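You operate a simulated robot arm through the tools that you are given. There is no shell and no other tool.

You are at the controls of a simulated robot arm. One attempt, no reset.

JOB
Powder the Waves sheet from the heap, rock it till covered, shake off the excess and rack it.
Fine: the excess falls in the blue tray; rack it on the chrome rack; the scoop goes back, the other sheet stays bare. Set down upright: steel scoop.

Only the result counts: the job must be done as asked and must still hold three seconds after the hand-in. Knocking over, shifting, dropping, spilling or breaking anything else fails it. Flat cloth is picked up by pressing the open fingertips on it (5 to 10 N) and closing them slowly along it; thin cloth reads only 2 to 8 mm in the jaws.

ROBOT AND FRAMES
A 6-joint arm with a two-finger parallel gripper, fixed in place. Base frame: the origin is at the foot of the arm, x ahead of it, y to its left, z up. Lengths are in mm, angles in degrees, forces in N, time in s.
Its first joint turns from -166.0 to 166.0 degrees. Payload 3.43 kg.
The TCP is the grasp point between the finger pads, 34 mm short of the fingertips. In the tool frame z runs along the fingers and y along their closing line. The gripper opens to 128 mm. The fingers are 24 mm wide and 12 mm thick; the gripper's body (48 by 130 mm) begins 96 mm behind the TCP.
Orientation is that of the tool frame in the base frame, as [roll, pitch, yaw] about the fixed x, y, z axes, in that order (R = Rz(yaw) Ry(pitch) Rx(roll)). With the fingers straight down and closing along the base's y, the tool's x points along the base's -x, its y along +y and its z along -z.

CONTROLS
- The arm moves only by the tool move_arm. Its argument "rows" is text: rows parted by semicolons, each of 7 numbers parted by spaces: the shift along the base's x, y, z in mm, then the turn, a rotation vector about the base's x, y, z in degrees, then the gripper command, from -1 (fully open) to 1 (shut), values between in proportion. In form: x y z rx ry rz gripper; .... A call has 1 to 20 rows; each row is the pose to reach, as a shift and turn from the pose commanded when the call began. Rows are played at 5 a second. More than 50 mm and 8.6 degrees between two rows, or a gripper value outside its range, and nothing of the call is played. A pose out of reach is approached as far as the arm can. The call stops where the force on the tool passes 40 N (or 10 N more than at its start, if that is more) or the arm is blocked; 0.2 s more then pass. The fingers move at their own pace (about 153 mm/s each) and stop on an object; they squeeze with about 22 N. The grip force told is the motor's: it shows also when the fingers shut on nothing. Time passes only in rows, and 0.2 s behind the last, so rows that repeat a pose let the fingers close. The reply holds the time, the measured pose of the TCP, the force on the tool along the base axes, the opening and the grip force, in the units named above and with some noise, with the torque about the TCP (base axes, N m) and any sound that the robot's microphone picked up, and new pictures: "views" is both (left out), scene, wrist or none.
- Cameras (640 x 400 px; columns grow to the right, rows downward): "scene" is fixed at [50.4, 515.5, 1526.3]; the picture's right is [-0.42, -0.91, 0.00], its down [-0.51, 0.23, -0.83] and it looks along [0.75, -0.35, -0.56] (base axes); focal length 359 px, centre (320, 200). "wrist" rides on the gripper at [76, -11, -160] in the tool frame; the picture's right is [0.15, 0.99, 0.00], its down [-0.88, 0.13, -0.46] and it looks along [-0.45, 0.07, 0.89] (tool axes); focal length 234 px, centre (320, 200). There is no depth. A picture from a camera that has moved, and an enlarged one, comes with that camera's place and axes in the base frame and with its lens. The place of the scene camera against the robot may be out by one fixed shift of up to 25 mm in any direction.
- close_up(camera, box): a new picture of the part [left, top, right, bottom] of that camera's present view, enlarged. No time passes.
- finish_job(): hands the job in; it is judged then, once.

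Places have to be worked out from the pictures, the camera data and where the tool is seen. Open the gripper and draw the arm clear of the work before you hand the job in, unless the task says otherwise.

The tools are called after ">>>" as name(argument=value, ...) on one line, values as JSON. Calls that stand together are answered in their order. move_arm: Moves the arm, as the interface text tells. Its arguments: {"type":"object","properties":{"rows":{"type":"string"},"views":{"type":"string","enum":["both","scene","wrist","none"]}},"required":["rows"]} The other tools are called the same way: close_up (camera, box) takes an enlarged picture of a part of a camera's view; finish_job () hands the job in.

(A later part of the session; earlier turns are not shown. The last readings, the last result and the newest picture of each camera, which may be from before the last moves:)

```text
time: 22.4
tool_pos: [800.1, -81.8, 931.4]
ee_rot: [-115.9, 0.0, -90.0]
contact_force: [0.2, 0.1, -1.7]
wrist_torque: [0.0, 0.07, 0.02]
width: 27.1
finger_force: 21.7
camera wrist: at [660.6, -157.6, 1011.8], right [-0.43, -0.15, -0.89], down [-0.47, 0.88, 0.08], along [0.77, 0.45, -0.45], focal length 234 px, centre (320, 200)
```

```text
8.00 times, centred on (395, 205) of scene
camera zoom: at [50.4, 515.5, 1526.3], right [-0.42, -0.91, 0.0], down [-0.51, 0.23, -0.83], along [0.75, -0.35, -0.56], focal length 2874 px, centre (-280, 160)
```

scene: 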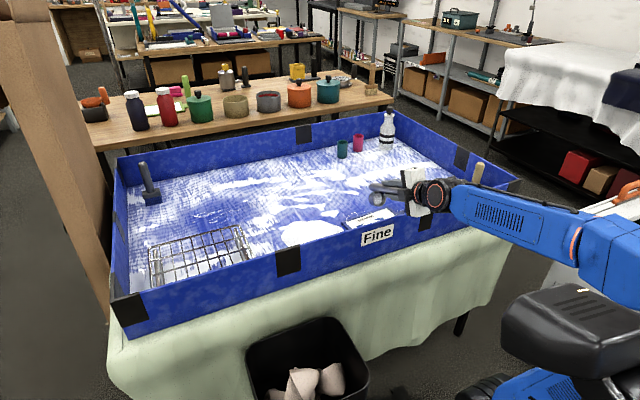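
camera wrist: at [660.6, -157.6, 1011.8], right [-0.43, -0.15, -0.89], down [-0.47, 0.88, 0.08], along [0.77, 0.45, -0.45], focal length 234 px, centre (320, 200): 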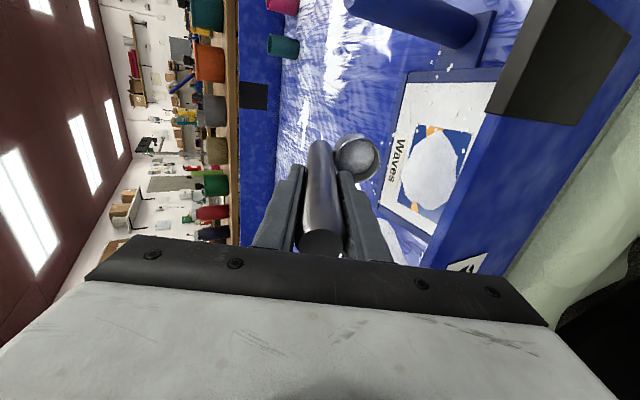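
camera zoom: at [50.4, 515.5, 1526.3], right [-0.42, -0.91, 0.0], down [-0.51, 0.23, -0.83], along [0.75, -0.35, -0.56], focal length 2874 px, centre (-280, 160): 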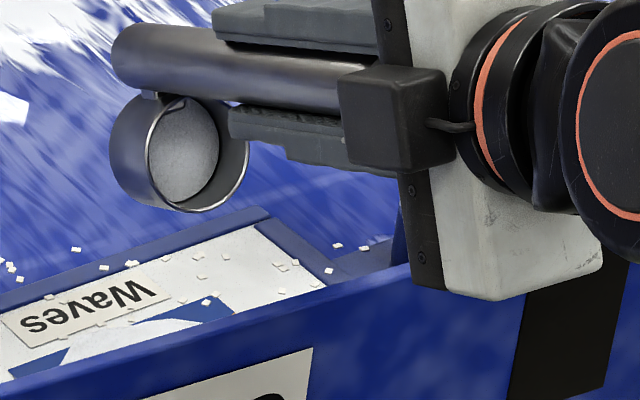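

A disc of powder is still left in the cup. I tip on past 90°, with the fingers staying above the tray's near wall.

>>> move_arm(rows="-10 0 -4 0 -8 0 1; -20 0 -5 0 -16 0 1; -29 0 -4 0 -24 0 1; -34 0 -2 0 -31 0 1; -34 0 -2 0 -31 0 1; -34 0 -2 0 -31 0 1")

>>> close_up(camera="scene", box=[345, 170, 445, 233])

>>> close_up(camera="wrist", box=[310, 80, 520, 211])

```text
time: 23.8
tool_pos: [768.7, -81.5, 932.4]
ee_rot: [-85.0, 0.0, -90.1]
contact_force: [0.4, 0.0, -1.0]
wrist_torque: [0.01, 0.07, -0.01]
width: 27.2
finger_force: 21.9
out of reach, approached as far as the arm can: row 1, 4, 5, 6
camera wrist: at [607.7, -157.2, 929.2], right [0.09, -0.15, -0.99], down [-0.44, 0.88, -0.17], along [0.89, 0.45, 0.01], focal length 234 px, centre (320, 200)
```

scene: 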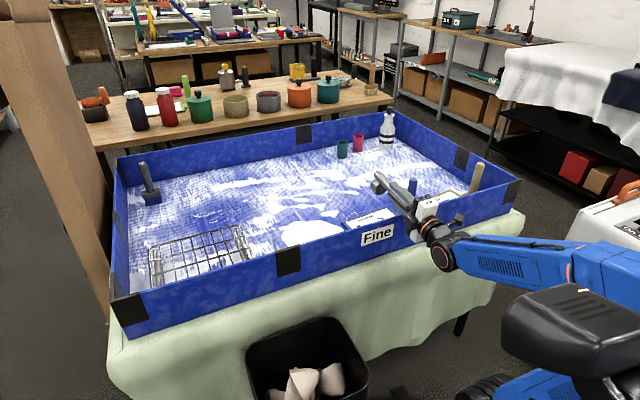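
wrist: 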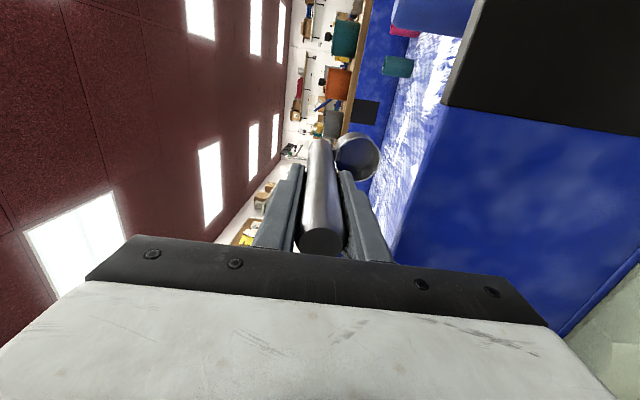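

```text
6.35 times, centred on (395, 202) of scene
camera zoom: at [50.4, 515.5, 1526.3], right [-0.42, -0.91, 0.0], down [-0.51, 0.23, -0.83], along [0.75, -0.35, -0.56], focal length 2281 px, centre (-156, 190)
```

zoom: 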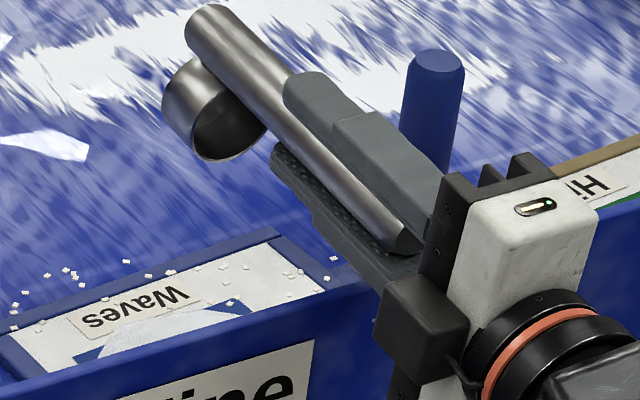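

```text
3.05 times, centred on (415, 146) of wrist
camera zoom: at [607.7, -157.2, 929.2], right [0.09, -0.15, -0.99], down [-0.44, 0.88, -0.17], along [0.89, 0.45, 0.01], focal length 714 px, centre (30, 366)
```

zoom: 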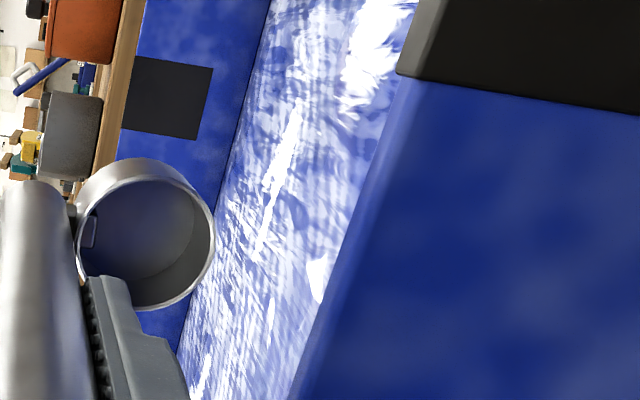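

The cup is empty. I roll it back upright along the same path and look at the mound on the sheet.

>>> move_arm(rows="5 0 4 0 7 0 1; 14 0 6 0 15 0 1; 24 0 8 0 23 0 1; 34 0 12 0 31 0 1; 46 0 16 0 39 0 1; 58 0 20 0 47 0 1; 70 0 22 0 55 0 1; 80 0 24 0 63 0 1; 90 0 26 0 71 0 1; 100 0 28 0 79 0 1; 108 0 30 0 87 0 1; 115 0 30 0 95 0 1; 115 0 30 0 95 0 1")

>>> close_up(camera="wrist", box=[240, 20, 480, 170])

>>> close_up(camera="scene", box=[320, 180, 480, 280])

```text
time: 26.6
tool_pos: [884.0, -81.5, 962.8]
ee_rot: [180.0, -0.1, -89.9]
contact_force: [0.5, 0.0, -0.9]
wrist_torque: [-0.02, -0.06, -0.01]
width: 27.5
finger_force: 21.6
out of reach, approached as far as the arm can: row 3, 4
camera wrist: at [894.4, -157.4, 1122.0], right [-0.99, -0.15, 0.0], down [-0.13, 0.88, 0.46], along [-0.07, 0.45, -0.89], focal length 234 px, centre (320, 200)
```

scene: 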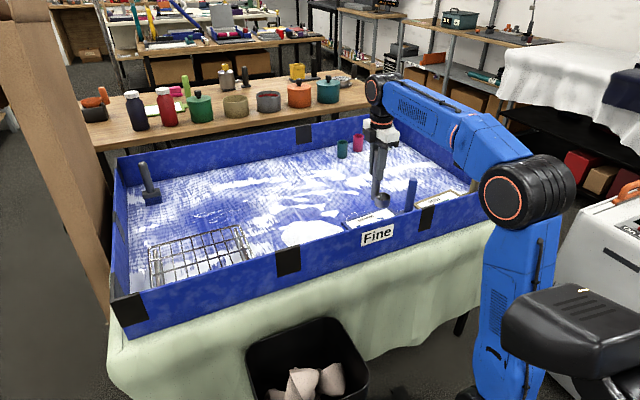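
wrist: 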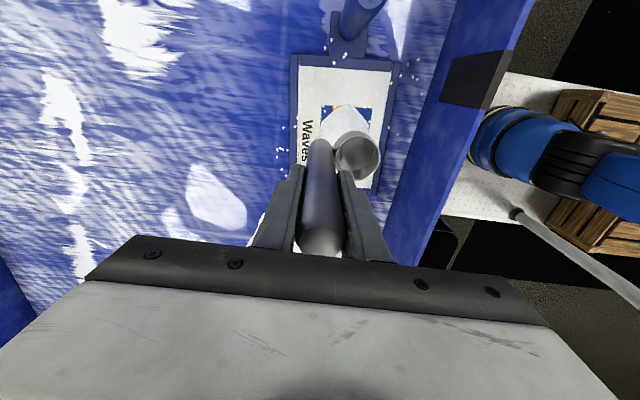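

```text
2.67 times, centred on (360, 95) of wrist
camera zoom: at [894.4, -157.4, 1122.0], right [-0.99, -0.15, 0.0], down [-0.13, 0.88, 0.46], along [-0.07, 0.45, -0.89], focal length 624 px, centre (213, 480)
```

zoom: 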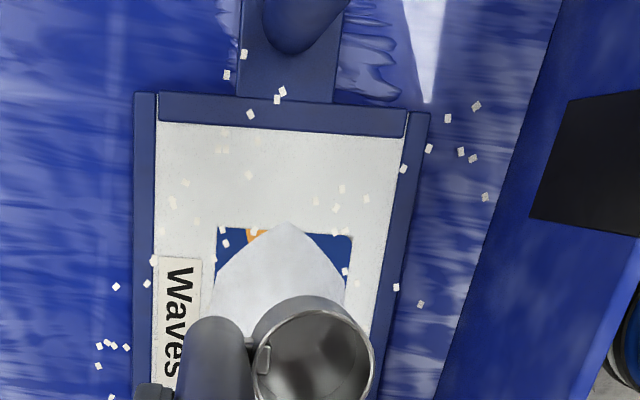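

```text
4.00 times, centred on (400, 230) of scene
camera zoom: at [50.4, 515.5, 1526.3], right [-0.42, -0.91, 0.0], down [-0.51, 0.23, -0.83], along [0.75, -0.35, -0.56], focal length 1437 px, centre (0, 80)
```

zoom: 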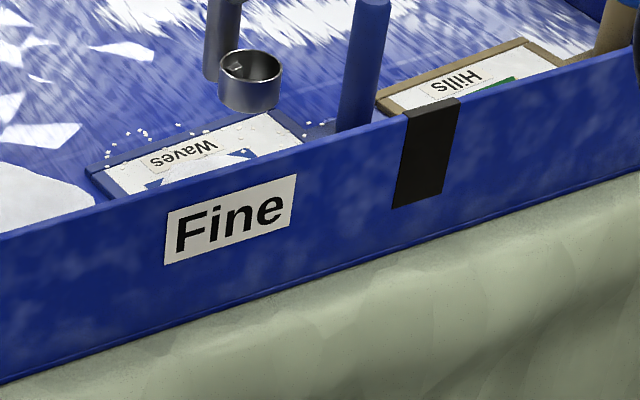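

The cup is empty and a good mound lies on Waves, with only a few grains around it in the tray. I take the scoop back above its original spot.

>>> move_arm(rows="-3 20 0 0 0 0 1; -8 55 0 0 0 0 1; -14 95 0 0 0 0 1; -20 135 0 0 0 0 1; -26 175 0 0 0 0 1; -32 215 0 0 0 0 1; -38 255 0 0 0 0 1; -44 295 0 0 0 0 1; -50 330 0 0 0 0 1; -54 355 0 0 0 0 1; -55.7 370.9 0 0 0 0 1; -55.7 370.9 -30 0 0 0 1; -55.7 370.9 -60 0 0 0 1; -55.7 370.9 -60 0 0 0 1")

>>> close_up(camera="wrist", box=[200, 0, 440, 200])

>>> close_up(camera="scene", box=[220, 160, 380, 260])

```text
time: 29.6
tool_pos: [828.2, 288.6, 902.9]
ee_rot: [179.9, 0.0, -90.0]
contact_force: [-0.5, -0.3, -1.1]
wrist_torque: [0.03, -0.01, -0.02]
width: 27.3
finger_force: 21.7
camera wrist: at [838.6, 213.5, 1061.6], right [-0.99, -0.15, 0.0], down [-0.13, 0.88, 0.46], along [-0.07, 0.45, -0.89], focal length 234 px, centre (320, 200)
```

scene: 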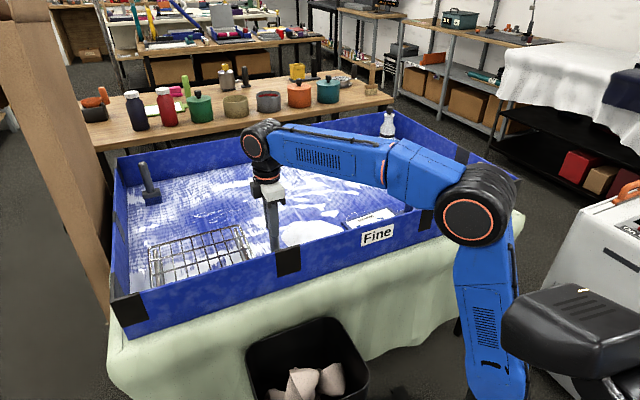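
wrist: 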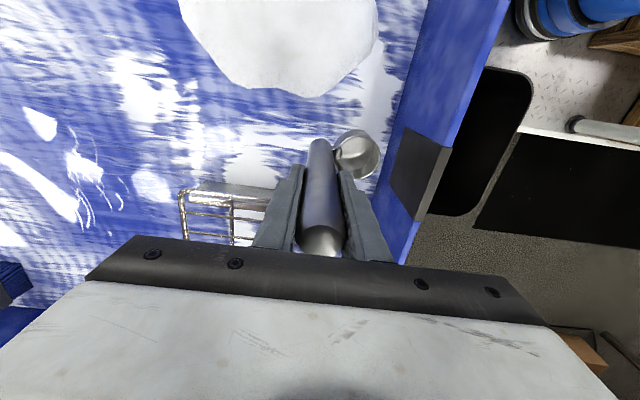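

```text
2.00 times, centred on (320, 100) of wrist
camera zoom: at [838.6, 213.5, 1061.6], right [-0.99, -0.15, 0.0], down [-0.13, 0.88, 0.46], along [-0.07, 0.45, -0.89], focal length 468 px, centre (320, 400)
```

zoom: 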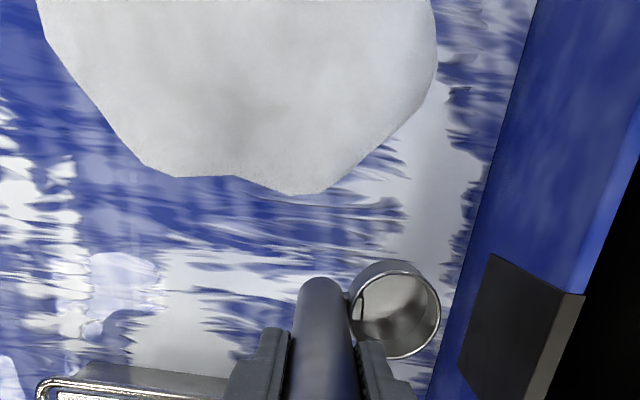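

```text
4.00 times, centred on (300, 210) of scene
camera zoom: at [50.4, 515.5, 1526.3], right [-0.42, -0.91, 0.0], down [-0.51, 0.23, -0.83], along [0.75, -0.35, -0.56], focal length 1437 px, centre (400, 160)
```

zoom: 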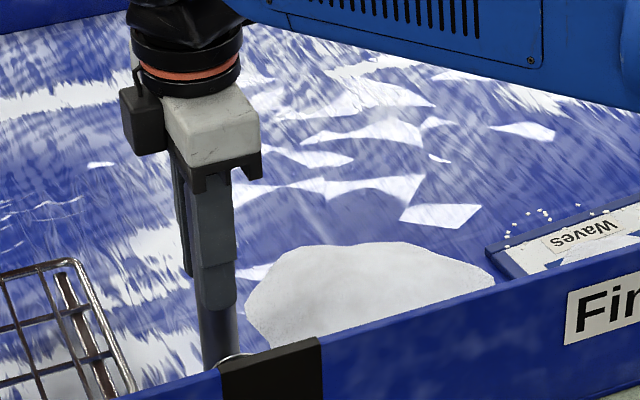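

The scoop is upright right above its old place. I lower it gently to the floor height it had before and watch the force.

>>> move_arm(rows="0 0.6 -20 0 0 0 1; 0 0.6 -34 0 0 0 1; 0 0.6 -40 0 0 0 1; 0 0.6 -42 0 0 0 1; 0 0.6 -43.5 0 0 0 1; 0 0.6 -44.5 0 0 0 1; 0 0.6 -44.5 0 0 0 1", views="wrist")

```text
time: 31.2
tool_pos: [827.1, 289.5, 858.8]
ee_rot: [180.0, 0.0, -90.1]
contact_force: [-3.5, -0.1, 19.2]
wrist_torque: [-0.03, 0.84, -0.09]
width: 27.2
finger_force: 22.1
camera wrist: at [837.5, 214.0, 1018.0], right [-0.99, -0.15, 0.0], down [-0.13, 0.88, 0.46], along [-0.07, 0.45, -0.89], focal length 234 px, centre (320, 200)
```

wrist: 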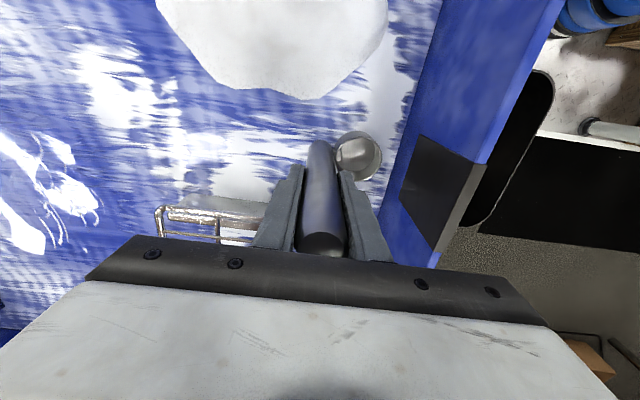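

The scoop has touched down (19 N upward), so I ease off by about a millimetre before letting go.

>>> move_arm(rows="0 0 0.5 0 0 0 1; 0 0 0.8 0 0 0 1; 0 0 0.8 0 0 0 1", views="none")

>>> close_up(camera="wrist", box=[260, 110, 420, 210])

>>> close_up(camera="scene", box=[220, 160, 380, 260])

```text
time: 32.0
tool_pos: [826.6, 290.8, 859.0]
ee_rot: [180.0, 0.0, -90.0]
contact_force: [-4.2, -1.2, 12.5]
wrist_torque: [-0.12, 0.67, 0.04]
width: 27.4
finger_force: 22.0
```

```text
4.00 times, centred on (340, 160) of wrist
camera zoom: at [838.0, 214.2, 1018.0], right [-0.99, -0.15, 0.0], down [-0.13, 0.88, 0.46], along [-0.07, 0.45, -0.89], focal length 937 px, centre (240, 360)
```

zoom: 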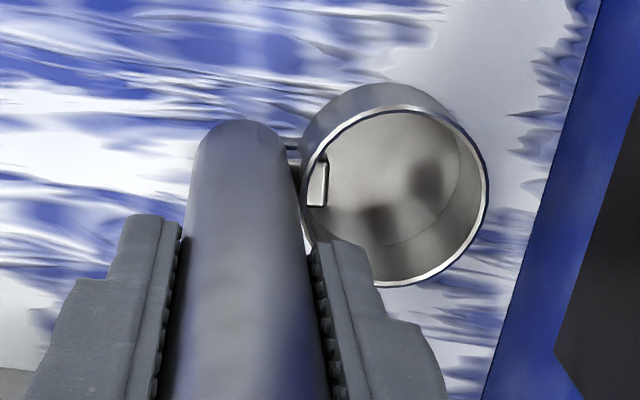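

```text
4.00 times, centred on (300, 210) of scene
camera zoom: at [50.4, 515.5, 1526.3], right [-0.42, -0.91, 0.0], down [-0.51, 0.23, -0.83], along [0.75, -0.35, -0.56], focal length 1437 px, centre (400, 160)
```

zoom: 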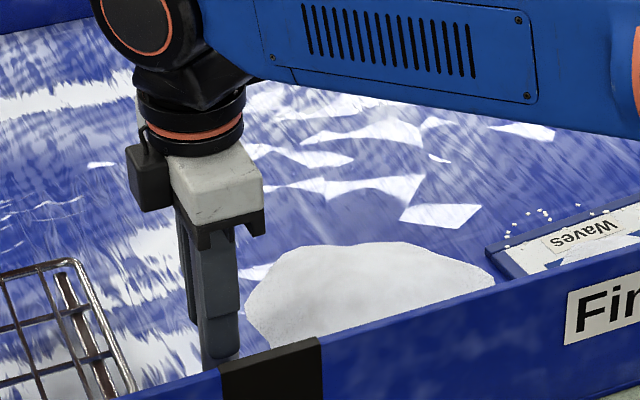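

It still presses with 12 N, so I ease up a bit more.

>>> move_arm(rows="0 0 0.5 0 0 0 1; 0 0 1.1 0 0 0 1; 0 0 1.1 0 0 0 1", views="none")

```text
time: 32.8
tool_pos: [827.8, 290.5, 859.4]
ee_rot: [-180.0, 0.0, -90.1]
contact_force: [-0.8, 0.6, -0.9]
wrist_torque: [0.01, 0.01, -0.02]
width: 27.4
finger_force: 21.9
```

The load is back to about the scoop's own weight, so its foot is just at floor level. I lower it 0.4 mm and open the fingers gradually.

>>> move_arm(rows="0 0 -0.4 0 0 0 1; 0 0 -0.4 0 0 0 0.56; 0 0 -0.4 0 0 0 0.53; 0 0 -0.4 0 0 0 0.48; 0 0 -0.4 0 0 0 0.4; 0 0 -0.4 0 0 0 0.2; 0 0 -0.4 0 0 0 -0.1; 0 0 -0.4 0 0 0 -0.1", views="wrist")

>>> close_up(camera="wrist", box=[260, 110, 420, 210])

```text
time: 34.6
tool_pos: [827.3, 290.2, 858.6]
ee_rot: [-179.9, 0.0, -89.9]
contact_force: [-1.1, 0.2, 0.3]
wrist_torque: [0.0, -0.03, 0.04]
width: 70.4
finger_force: 0.1
camera wrist: at [838.0, 214.6, 1018.5], right [-0.99, -0.15, 0.0], down [-0.13, 0.88, 0.46], along [-0.07, 0.45, -0.89], focal length 234 px, centre (320, 200)
```

wrist: 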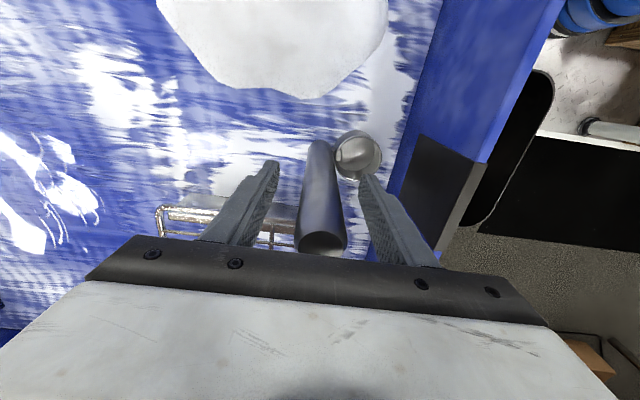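

```text
4.00 times, centred on (340, 160) of wrist
camera zoom: at [838.0, 214.6, 1018.5], right [-0.99, -0.15, 0.0], down [-0.13, 0.88, 0.46], along [-0.07, 0.45, -0.89], focal length 937 px, centre (240, 360)
```

zoom: 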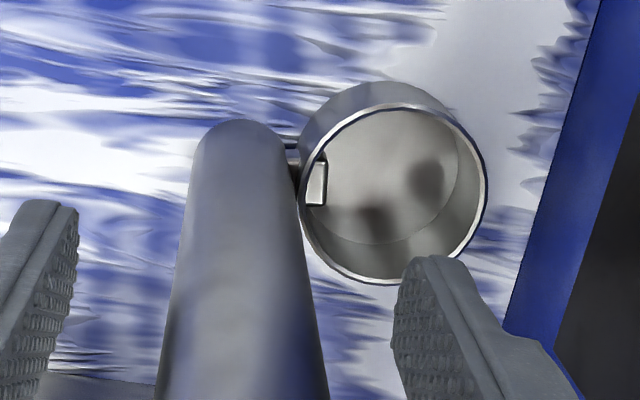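

The scoop stands free on its own. I withdraw straight up and check that it is upright.

>>> move_arm(rows="0 0 30 0 0 0 -0.1; 0 0 70 0 0 0 -0.1; 0 0 115 0 0 0 -0.1; 0 0 160 0 0 0 -0.1; 0 0 200 0 0 0 -0.1; 0 0 200 0 0 0 -0.1")

>>> close_up(camera="scene", box=[200, 160, 360, 260])

>>> close_up(camera="wrist", box=[240, 95, 400, 195])

```text
time: 36.0
tool_pos: [828.1, 289.4, 1059.5]
ee_rot: [-179.9, -0.1, -89.9]
contact_force: [0.0, 0.0, 0.0]
wrist_torque: [0.01, 0.0, -0.01]
width: 70.7
finger_force: 0.1
camera wrist: at [839.1, 214.3, 1218.0], right [-0.99, -0.15, 0.0], down [-0.13, 0.88, 0.46], along [-0.07, 0.45, -0.89], focal length 234 px, centre (320, 200)
```

scene: 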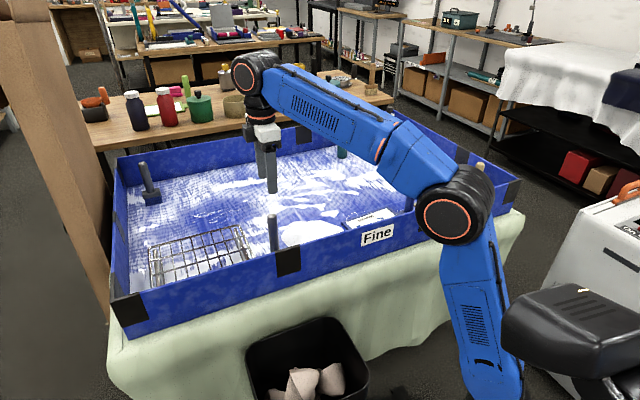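
wrist: 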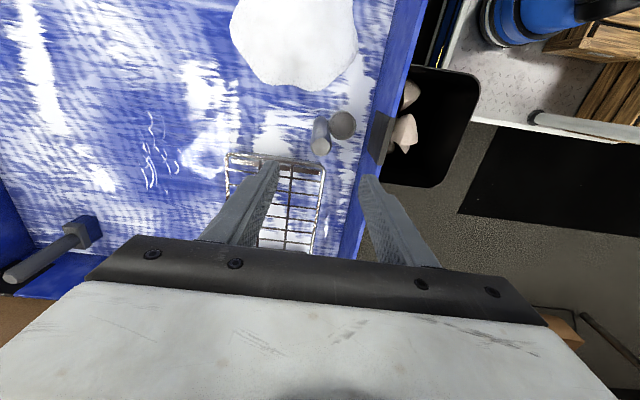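

```text
4.00 times, centred on (280, 210) of scene
camera zoom: at [50.4, 515.5, 1526.3], right [-0.42, -0.91, 0.0], down [-0.51, 0.23, -0.83], along [0.75, -0.35, -0.56], focal length 1437 px, centre (480, 160)
```

zoom: 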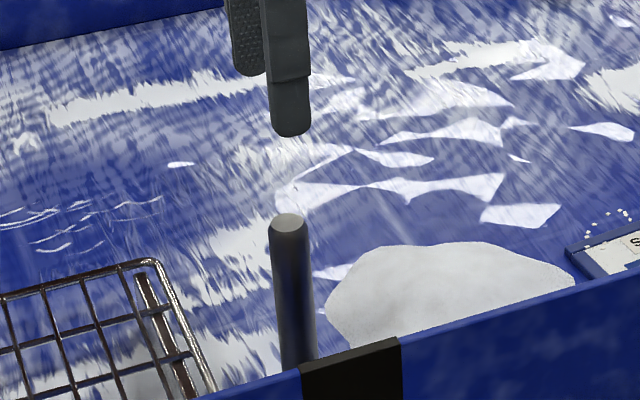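

```text
4.00 times, centred on (320, 145) of wrist
camera zoom: at [839.1, 214.3, 1218.0], right [-0.99, -0.15, 0.0], down [-0.13, 0.88, 0.46], along [-0.07, 0.45, -0.89], focal length 937 px, centre (320, 420)
```

zoom: 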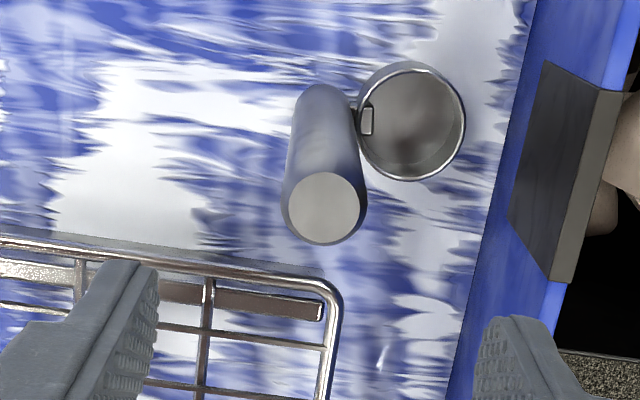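

The scoop stands upright in its original place. Next I move to above the Waves handle, near (865, -221), turning the gripper so it closes along the sheet's long axis, about 5° off base y.

>>> move_arm(rows="3 -42 -5 0 0 -7 -0.1; 6 -85 -10 0 0 -14 -0.1; 9 -127 -15 0 0 -21 -0.1; 12 -170 -20 0 0 -28 -0.1; 15 -212 -25 0 0 -35 -0.1; 18 -255 -30 0 0 -42 -0.1; 21 -297 -35 0 0 -50 -0.1; 24 -340 -40 0 0 -57 -0.1; 27 -382 -45 0 0 -64 -0.1; 30 -425 -50 0 0 -71 -0.1; 33 -467 -55 0 0 -78 -0.1; 36.9 -510 -60 0 0 -85 -0.1; 36.9 -510 -60 0 0 -85 -0.1")

>>> close_up(camera="wrist", box=[260, 50, 580, 250])

>>> close_up(camera="wrist", box=[240, 80, 400, 180])

```text
time: 38.8
tool_pos: [865.7, -220.7, 997.5]
ee_rot: [-179.9, 0.0, -175.1]
contact_force: [0.2, 0.5, 0.2]
wrist_torque: [0.01, 0.0, -0.02]
width: 70.4
finger_force: 0.1
camera wrist: at [790.0, -238.4, 1157.5], right [-0.23, 0.97, 0.0], down [0.87, 0.21, 0.46], along [0.44, 0.11, -0.89], focal length 234 px, centre (320, 200)
```

scene: 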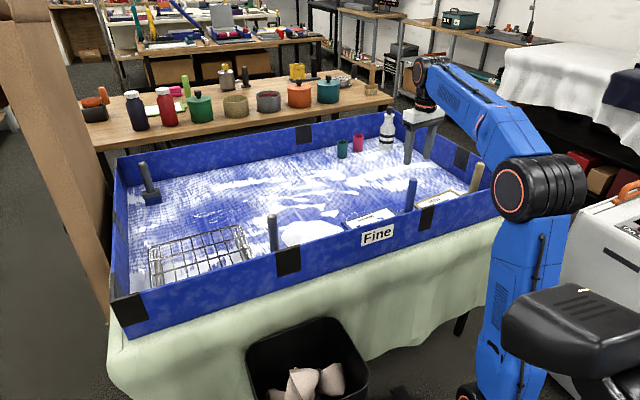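
wrist: 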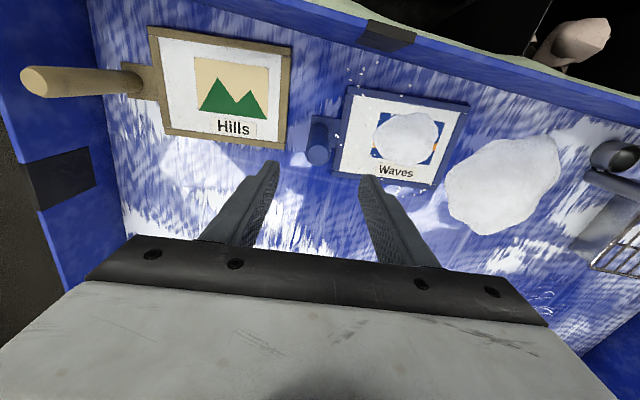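

```text
2.00 times, centred on (420, 150) of wrist
camera zoom: at [790.0, -238.4, 1157.5], right [-0.23, 0.97, 0.0], down [0.87, 0.21, 0.46], along [0.44, 0.11, -0.89], focal length 468 px, centre (120, 300)
```

zoom: 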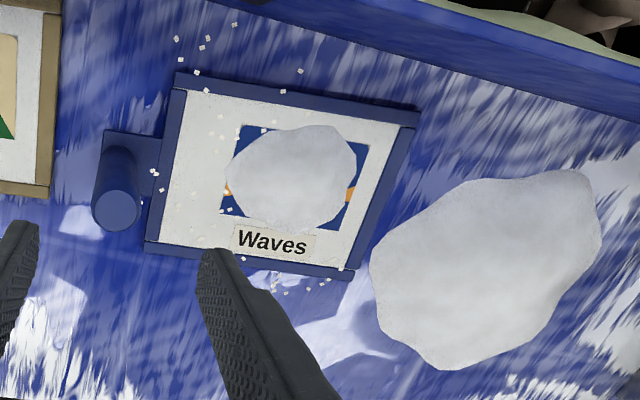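

```text
4.00 times, centred on (320, 130) of wrist
camera zoom: at [790.0, -238.4, 1157.5], right [-0.23, 0.97, 0.0], down [0.87, 0.21, 0.46], along [0.44, 0.11, -0.89], focal length 937 px, centre (320, 480)
```

zoom: 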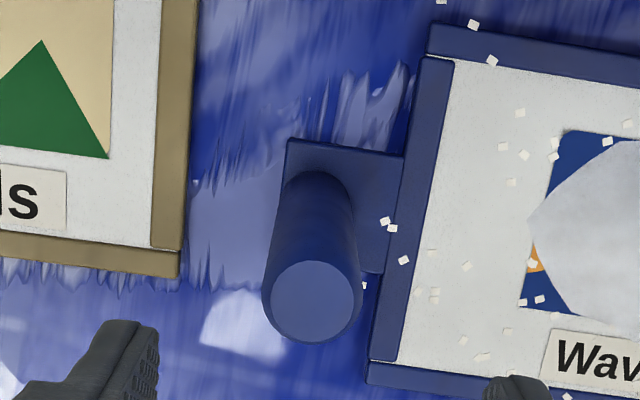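

The Waves handle centre works out at (865.3, -222.4), top z ≈ 893, and the mound sits nicely mid-sheet. I shift 1.7 mm and go straight down to z ≈ 826.

>>> move_arm(rows="-0.3 -1.7 -40 0 0 0 -0.1; -0.3 -1.7 -80 0 0 0 -0.1; -0.3 -1.7 -120 0 0 0 -0.1; -0.3 -1.7 -150 0 0 0 -0.1; -0.3 -1.7 -171 0 0 0 -0.1; -0.3 -1.7 -171 0 0 0 -0.1")

>>> close_up(camera="wrist", box=[240, 60, 480, 210])

```text
time: 40.2
tool_pos: [864.5, -222.3, 828.1]
ee_rot: [180.0, 0.0, -175.0]
contact_force: [-1.3, -0.2, -0.1]
wrist_torque: [0.03, 0.01, 0.0]
width: 70.3
finger_force: 0.0
camera wrist: at [788.9, -239.7, 987.2], right [-0.23, 0.97, 0.0], down [0.87, 0.21, 0.46], along [0.44, 0.11, -0.89], focal length 234 px, centre (320, 200)
```

scene: 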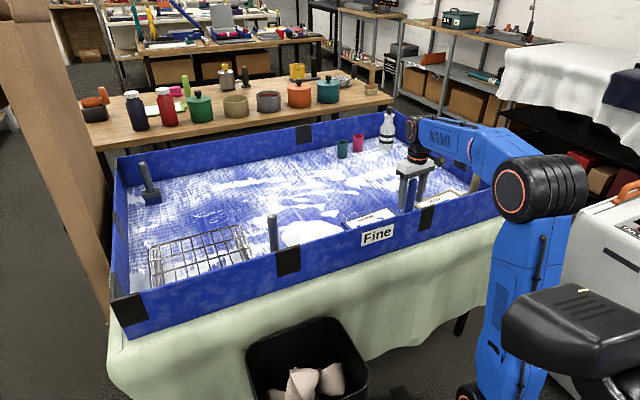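
wrist: 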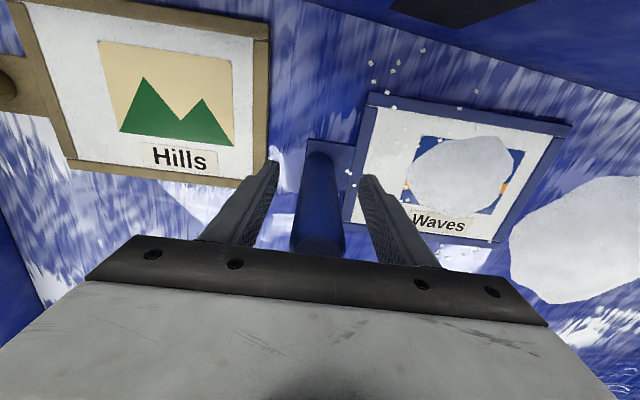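

```text
2.67 times, centred on (360, 135) of wrist
camera zoom: at [788.9, -239.7, 987.2], right [-0.23, 0.97, 0.0], down [0.87, 0.21, 0.46], along [0.44, 0.11, -0.89], focal length 624 px, centre (213, 373)
```

zoom: 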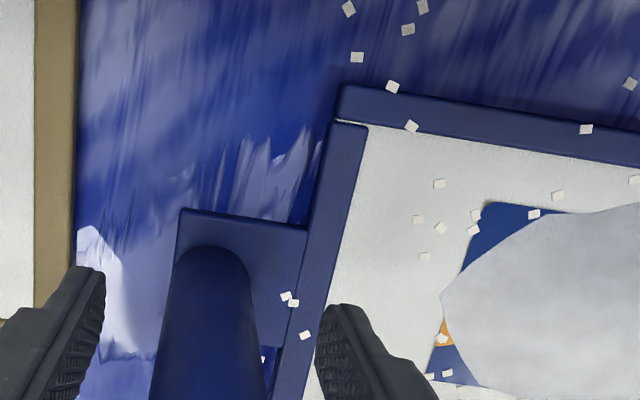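

The handle is centred between the fingers, which stay above both frames. I close on it gradually.

>>> move_arm(rows="0 0 0 0 0 0 0.3; 0 0 0 0 0 0 0.48; 0 0 0 0 0 0 0.54; 0 0 0 0 0 0 0.58; 0 0 0 0 0 0 0.62; 0 0 0 0 0 0 1; 0 0 0 0 0 0 1; 0 0 0 0 0 0 1", views="wrist")

```text
time: 42.0
tool_pos: [864.0, -221.8, 828.6]
ee_rot: [-180.0, 0.0, -175.0]
contact_force: [0.0, -0.2, -0.5]
wrist_torque: [-0.19, -0.03, -0.02]
width: 29.7
finger_force: 21.1
camera wrist: at [788.9, -239.8, 987.5], right [-0.23, 0.97, 0.0], down [0.87, 0.21, 0.46], along [0.44, 0.11, -0.89], focal length 234 px, centre (320, 200)
```

wrist: 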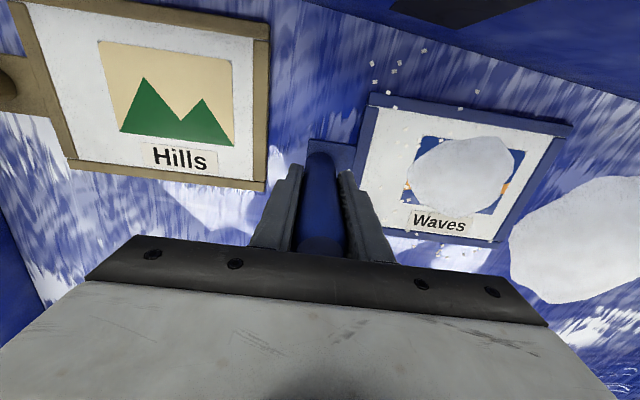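

It grips at 29.7 mm. I lift the sheet gently, keeping it level, and check the weight and any droop.

>>> move_arm(rows="0 0 4 0 0 0 1; 0 0 12 0 0 0 1; 0 0 24 0 0 0 1; 0 0 38 0 0 0 1; 0 0 54 0 0 0 1; 0 0 70 0 0 0 1; 0 0 80 0 0 0 1; 0 0 80 0 0 0 1")

>>> close_up(camera="scene", box=[320, 150, 480, 250])

>>> close_up(camera="wrist", box=[320, 60, 640, 260])

```text
time: 43.8
tool_pos: [864.5, -221.0, 907.5]
ee_rot: [-179.9, 0.1, -175.1]
contact_force: [-1.1, -0.6, -2.6]
wrist_torque: [-0.22, 0.01, 0.05]
width: 29.5
finger_force: 21.9
camera wrist: at [789.1, -239.4, 1067.7], right [-0.23, 0.97, 0.0], down [0.87, 0.21, 0.46], along [0.44, 0.11, -0.89], focal length 234 px, centre (320, 200)
```

scene: 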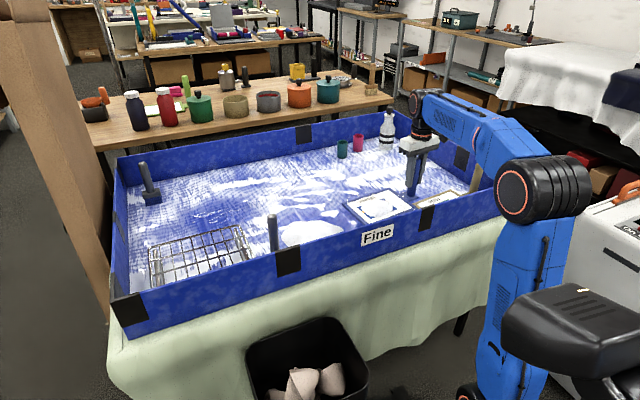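
wrist: 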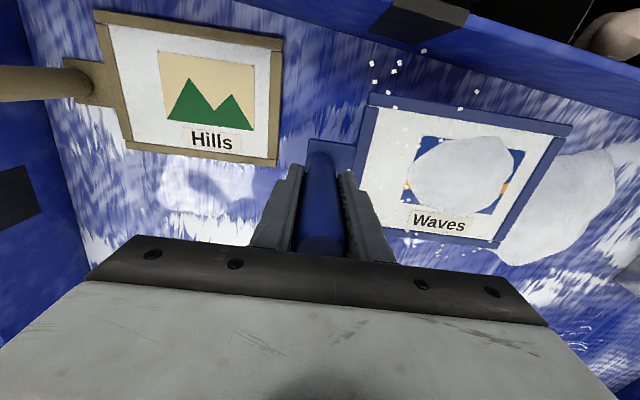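

```text
4.00 times, centred on (400, 200) of scene
camera zoom: at [50.4, 515.5, 1526.3], right [-0.42, -0.91, 0.0], down [-0.51, 0.23, -0.83], along [0.75, -0.35, -0.56], focal length 1437 px, centre (0, 200)
```

zoom: 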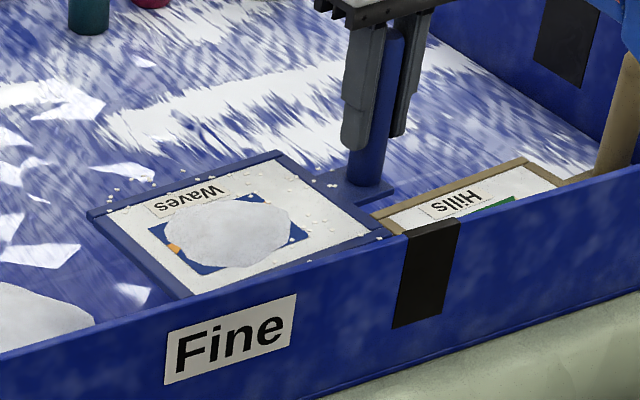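

```text
2.00 times, centred on (480, 160) of wrist
camera zoom: at [789.1, -239.4, 1067.7], right [-0.23, 0.97, 0.0], down [0.87, 0.21, 0.46], along [0.44, 0.11, -0.89], focal length 468 px, centre (0, 280)
```

zoom: 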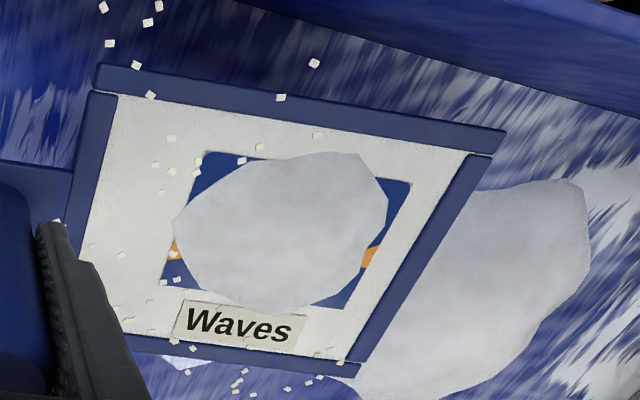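

The sheet lifts level with its mound, weighing about 2.5 N. I carry it a little way from Hills, in over the tray, and raise it for room to rock.

>>> move_arm(rows="-2 8 6 0 0 0 1; -5 24 14 0 0 0 1; -8 44 22 0 0 0 1; -11 66 30 0 0 0 1; -14 84 36 0 0 0 1; -15 96 40 0 0 0 1; -15 100 40 0 0 0 1; -15 100 40 0 0 0 1")

```text
time: 45.6
tool_pos: [850.1, -121.3, 948.6]
ee_rot: [180.0, 0.0, -174.9]
contact_force: [-0.2, -0.3, -2.7]
wrist_torque: [-0.22, -0.01, -0.04]
width: 29.4
finger_force: 21.7
camera wrist: at [774.2, -139.3, 1107.9], right [-0.23, 0.97, 0.0], down [0.87, 0.21, 0.46], along [0.44, 0.11, -0.89], focal length 234 px, centre (320, 200)
```

scene: 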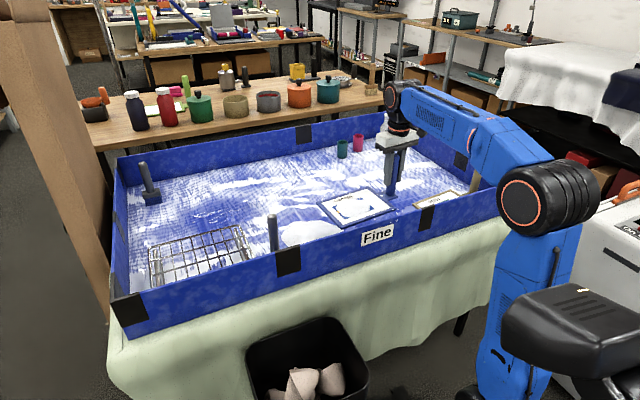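
wrist: 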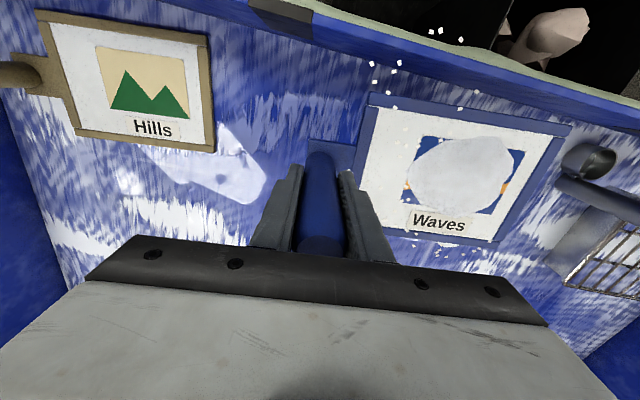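

Clear space all round. First a gentle rocking cycle: pitch ±14°, then roll ±12°.

>>> move_arm(rows="0 0 0 0 -7 0 1; 0 0 0 0 -14 0 1; 0 0 0 0 -14 0 1; 0 0 0 0 -7 0 1; 0 0 0 0 0 0 1; 0 0 0 0 7 0 1; 0 0 0 0 14 0 1; 0 0 0 0 14 0 1; 0 0 0 0 7 0 1; 0 0 0 0 0 0 1; 0 0 0 -6 0 0 1; 0 0 0 -12 0 0 1; 0 0 0 -12 0 0 1; 0 0 0 -6 0 0 1; 0 0 0 0 0 0 1; 0 0 0 6 0 0 1; 0 0 0 12 0 0 1; 0 0 0 12 0 0 1; 0 0 0 6 0 0 1; 0 0 0 0 0 0 1")

>>> close_up(camera="wrist", box=[320, 60, 640, 260])

>>> close_up(camera="scene", box=[300, 150, 460, 250])

```text
time: 49.8
tool_pos: [850.3, -122.9, 948.0]
ee_rot: [180.0, 0.0, -175.0]
contact_force: [0.7, 0.4, -2.3]
wrist_torque: [-0.21, -0.02, 0.01]
width: 29.5
finger_force: 22.3
camera wrist: at [773.9, -139.7, 1107.6], right [-0.23, 0.97, 0.0], down [0.87, 0.21, 0.46], along [0.44, 0.1, -0.89], focal length 234 px, centre (320, 200)
```

scene: 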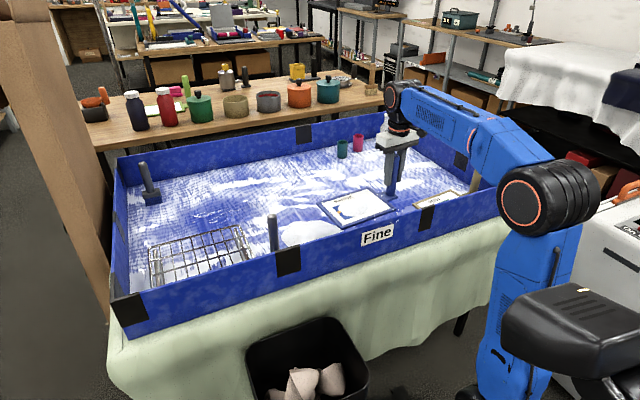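
wrist: 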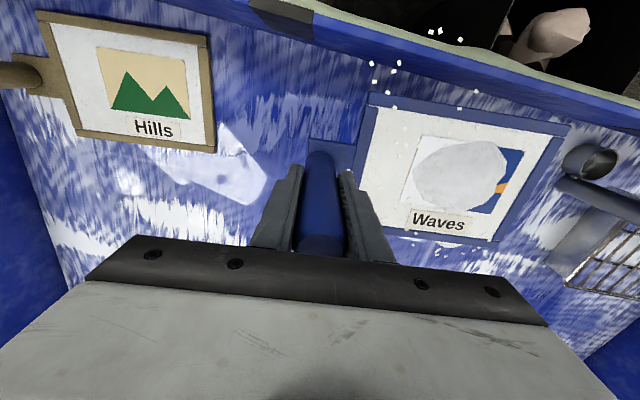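

```text
2.00 times, centred on (480, 160) of wrist
camera zoom: at [773.9, -139.7, 1107.6], right [-0.23, 0.97, 0.0], down [0.87, 0.21, 0.46], along [0.44, 0.1, -0.89], focal length 468 px, centre (0, 280)
```

zoom: 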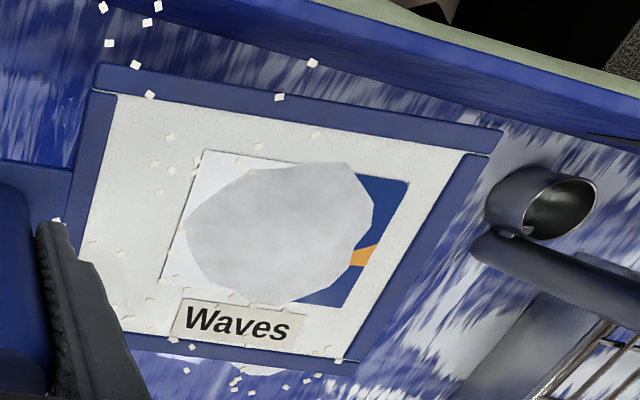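

```text
4.00 times, centred on (380, 200) of scene
camera zoom: at [50.4, 515.5, 1526.3], right [-0.42, -0.91, 0.0], down [-0.51, 0.23, -0.83], along [0.75, -0.35, -0.56], focal length 1437 px, centre (80, 200)
```

zoom: 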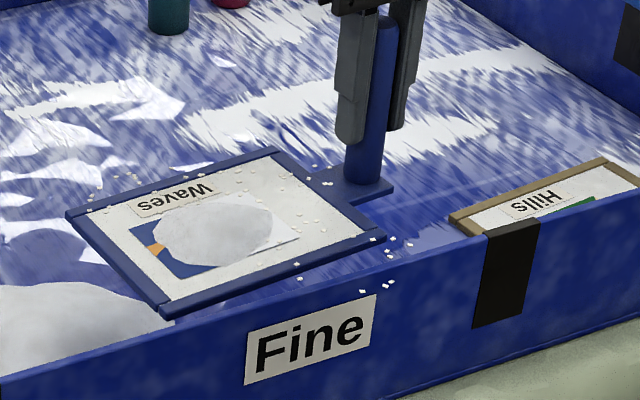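

Rocking works: the handle-side part of the picture is now white, but the outer (+y) part is still bare. I tip the far end down 16°, hold it, and look.

>>> move_arm(rows="0 0 0 -8 0 0 1; 0 0 0 -16 0 0 1; 0 0 0 -16 0 0 1; 0 0 0 -16 0 0 1; 0 0 0 -16 0 0 1")

>>> close_up(camera="wrist", box=[320, 60, 640, 260])

>>> close_up(camera="scene", box=[300, 150, 460, 250])

```text
time: 51.0
tool_pos: [849.1, -121.9, 948.1]
ee_rot: [-164.1, -1.4, -175.2]
contact_force: [-0.1, -1.3, -3.1]
wrist_torque: [-0.2, 0.0, 0.02]
width: 29.7
finger_force: 21.9
camera wrist: at [774.0, -94.6, 1106.1], right [-0.23, 0.93, -0.27], down [0.87, 0.32, 0.38], along [0.44, -0.14, -0.88], focal length 234 px, centre (320, 200)
```

scene: 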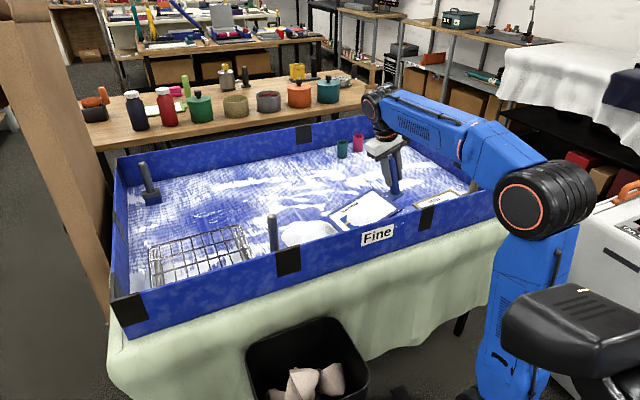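
wrist: 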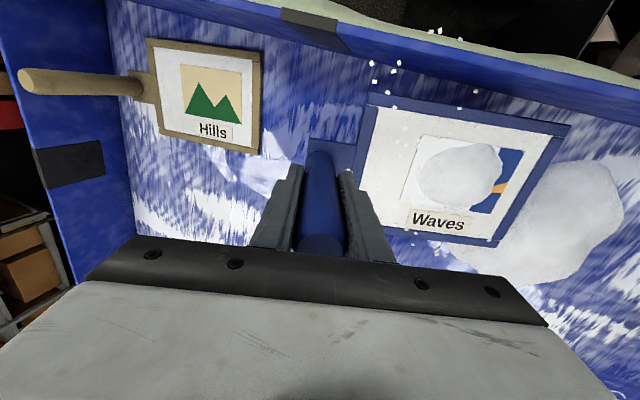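

```text
2.00 times, centred on (480, 160) of wrist
camera zoom: at [774.0, -94.6, 1106.1], right [-0.23, 0.93, -0.27], down [0.87, 0.32, 0.38], along [0.44, -0.14, -0.88], focal length 468 px, centre (0, 280)
```

zoom: 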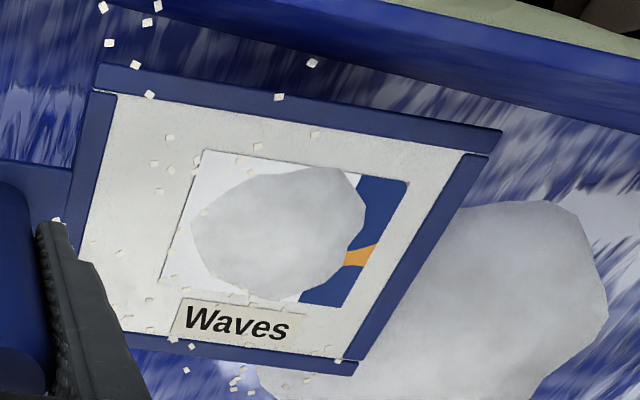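

```text
4.00 times, centred on (380, 200) of scene
camera zoom: at [50.4, 515.5, 1526.3], right [-0.42, -0.91, 0.0], down [-0.51, 0.23, -0.83], along [0.75, -0.35, -0.56], focal length 1437 px, centre (80, 200)
```

zoom: 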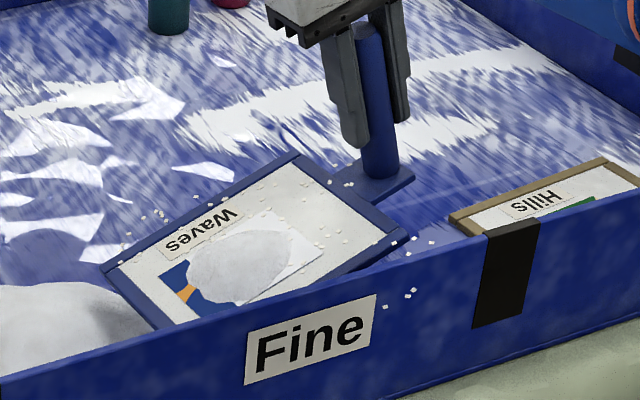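

The white layer spread further and the mound shrank, so coverage grows with each rocking swing. I keep rocking about the same axis, ±16°.

>>> move_arm(rows="0 0 0 8 0 0 1; 0 0 0 16 0 0 1; 0 0 0 24 0 0 1; 0 0 0 32 0 0 1; 0 0 0 32 0 0 1; 0 0 0 24 0 0 1; 0 0 0 16 0 0 1; 0 0 0 8 0 0 1; 0 0 0 0 0 0 1; 0 0 0 0 0 0 1; 0 0 0 8 0 0 1; 0 0 0 16 0 0 1; 0 0 0 16 0 0 1")

>>> close_up(camera="wrist", box=[320, 60, 640, 260])

>>> close_up(camera="scene", box=[300, 150, 460, 250])

```text
time: 53.8
tool_pos: [849.2, -122.0, 948.4]
ee_rot: [-179.9, 0.0, -175.1]
contact_force: [-0.1, -0.3, -2.2]
wrist_torque: [-0.09, -0.03, 0.02]
width: 29.5
finger_force: 21.7
camera wrist: at [774.3, -139.7, 1107.3], right [-0.23, 0.97, 0.0], down [0.87, 0.21, 0.46], along [0.44, 0.11, -0.89], focal length 234 px, centre (320, 200)
```

scene: 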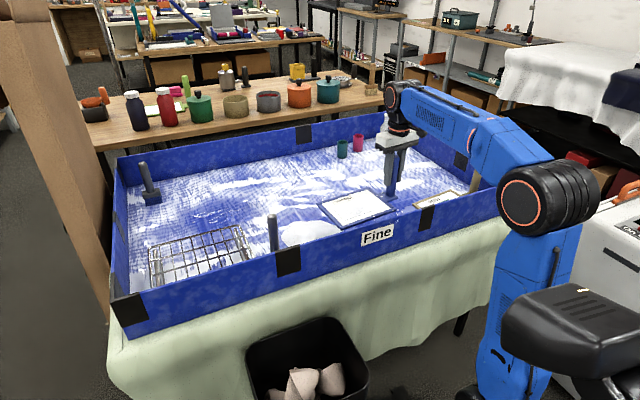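
wrist: 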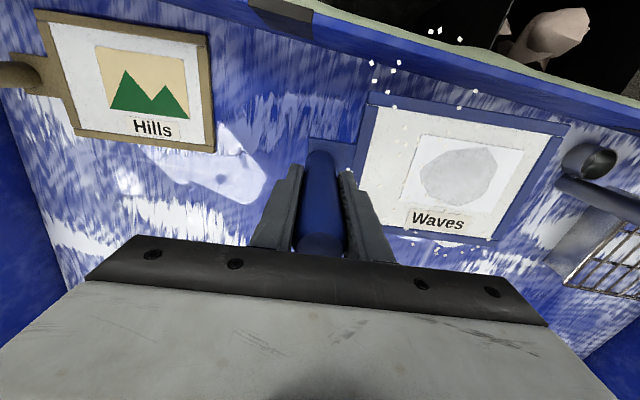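

```text
2.00 times, centred on (480, 160) of wrist
camera zoom: at [774.3, -139.7, 1107.3], right [-0.23, 0.97, 0.0], down [0.87, 0.21, 0.46], along [0.44, 0.11, -0.89], focal length 468 px, centre (0, 280)
```

zoom: 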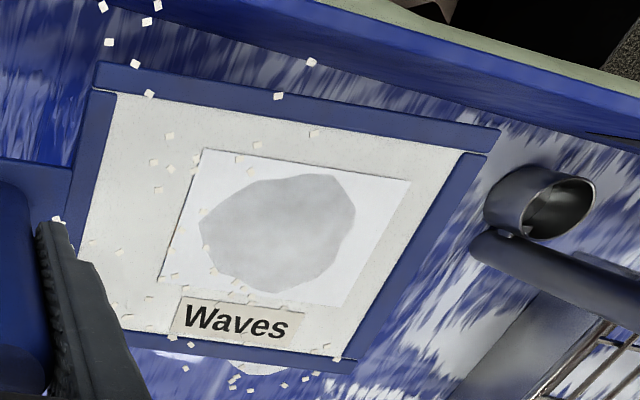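

```text
4.00 times, centred on (380, 200) of scene
camera zoom: at [50.4, 515.5, 1526.3], right [-0.42, -0.91, 0.0], down [-0.51, 0.23, -0.83], along [0.75, -0.35, -0.56], focal length 1437 px, centre (80, 200)
```

zoom: 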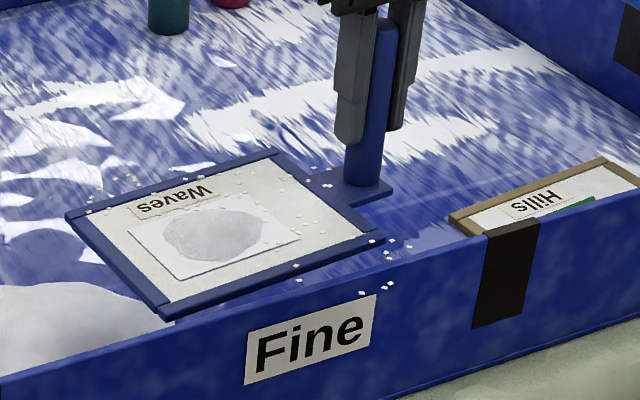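

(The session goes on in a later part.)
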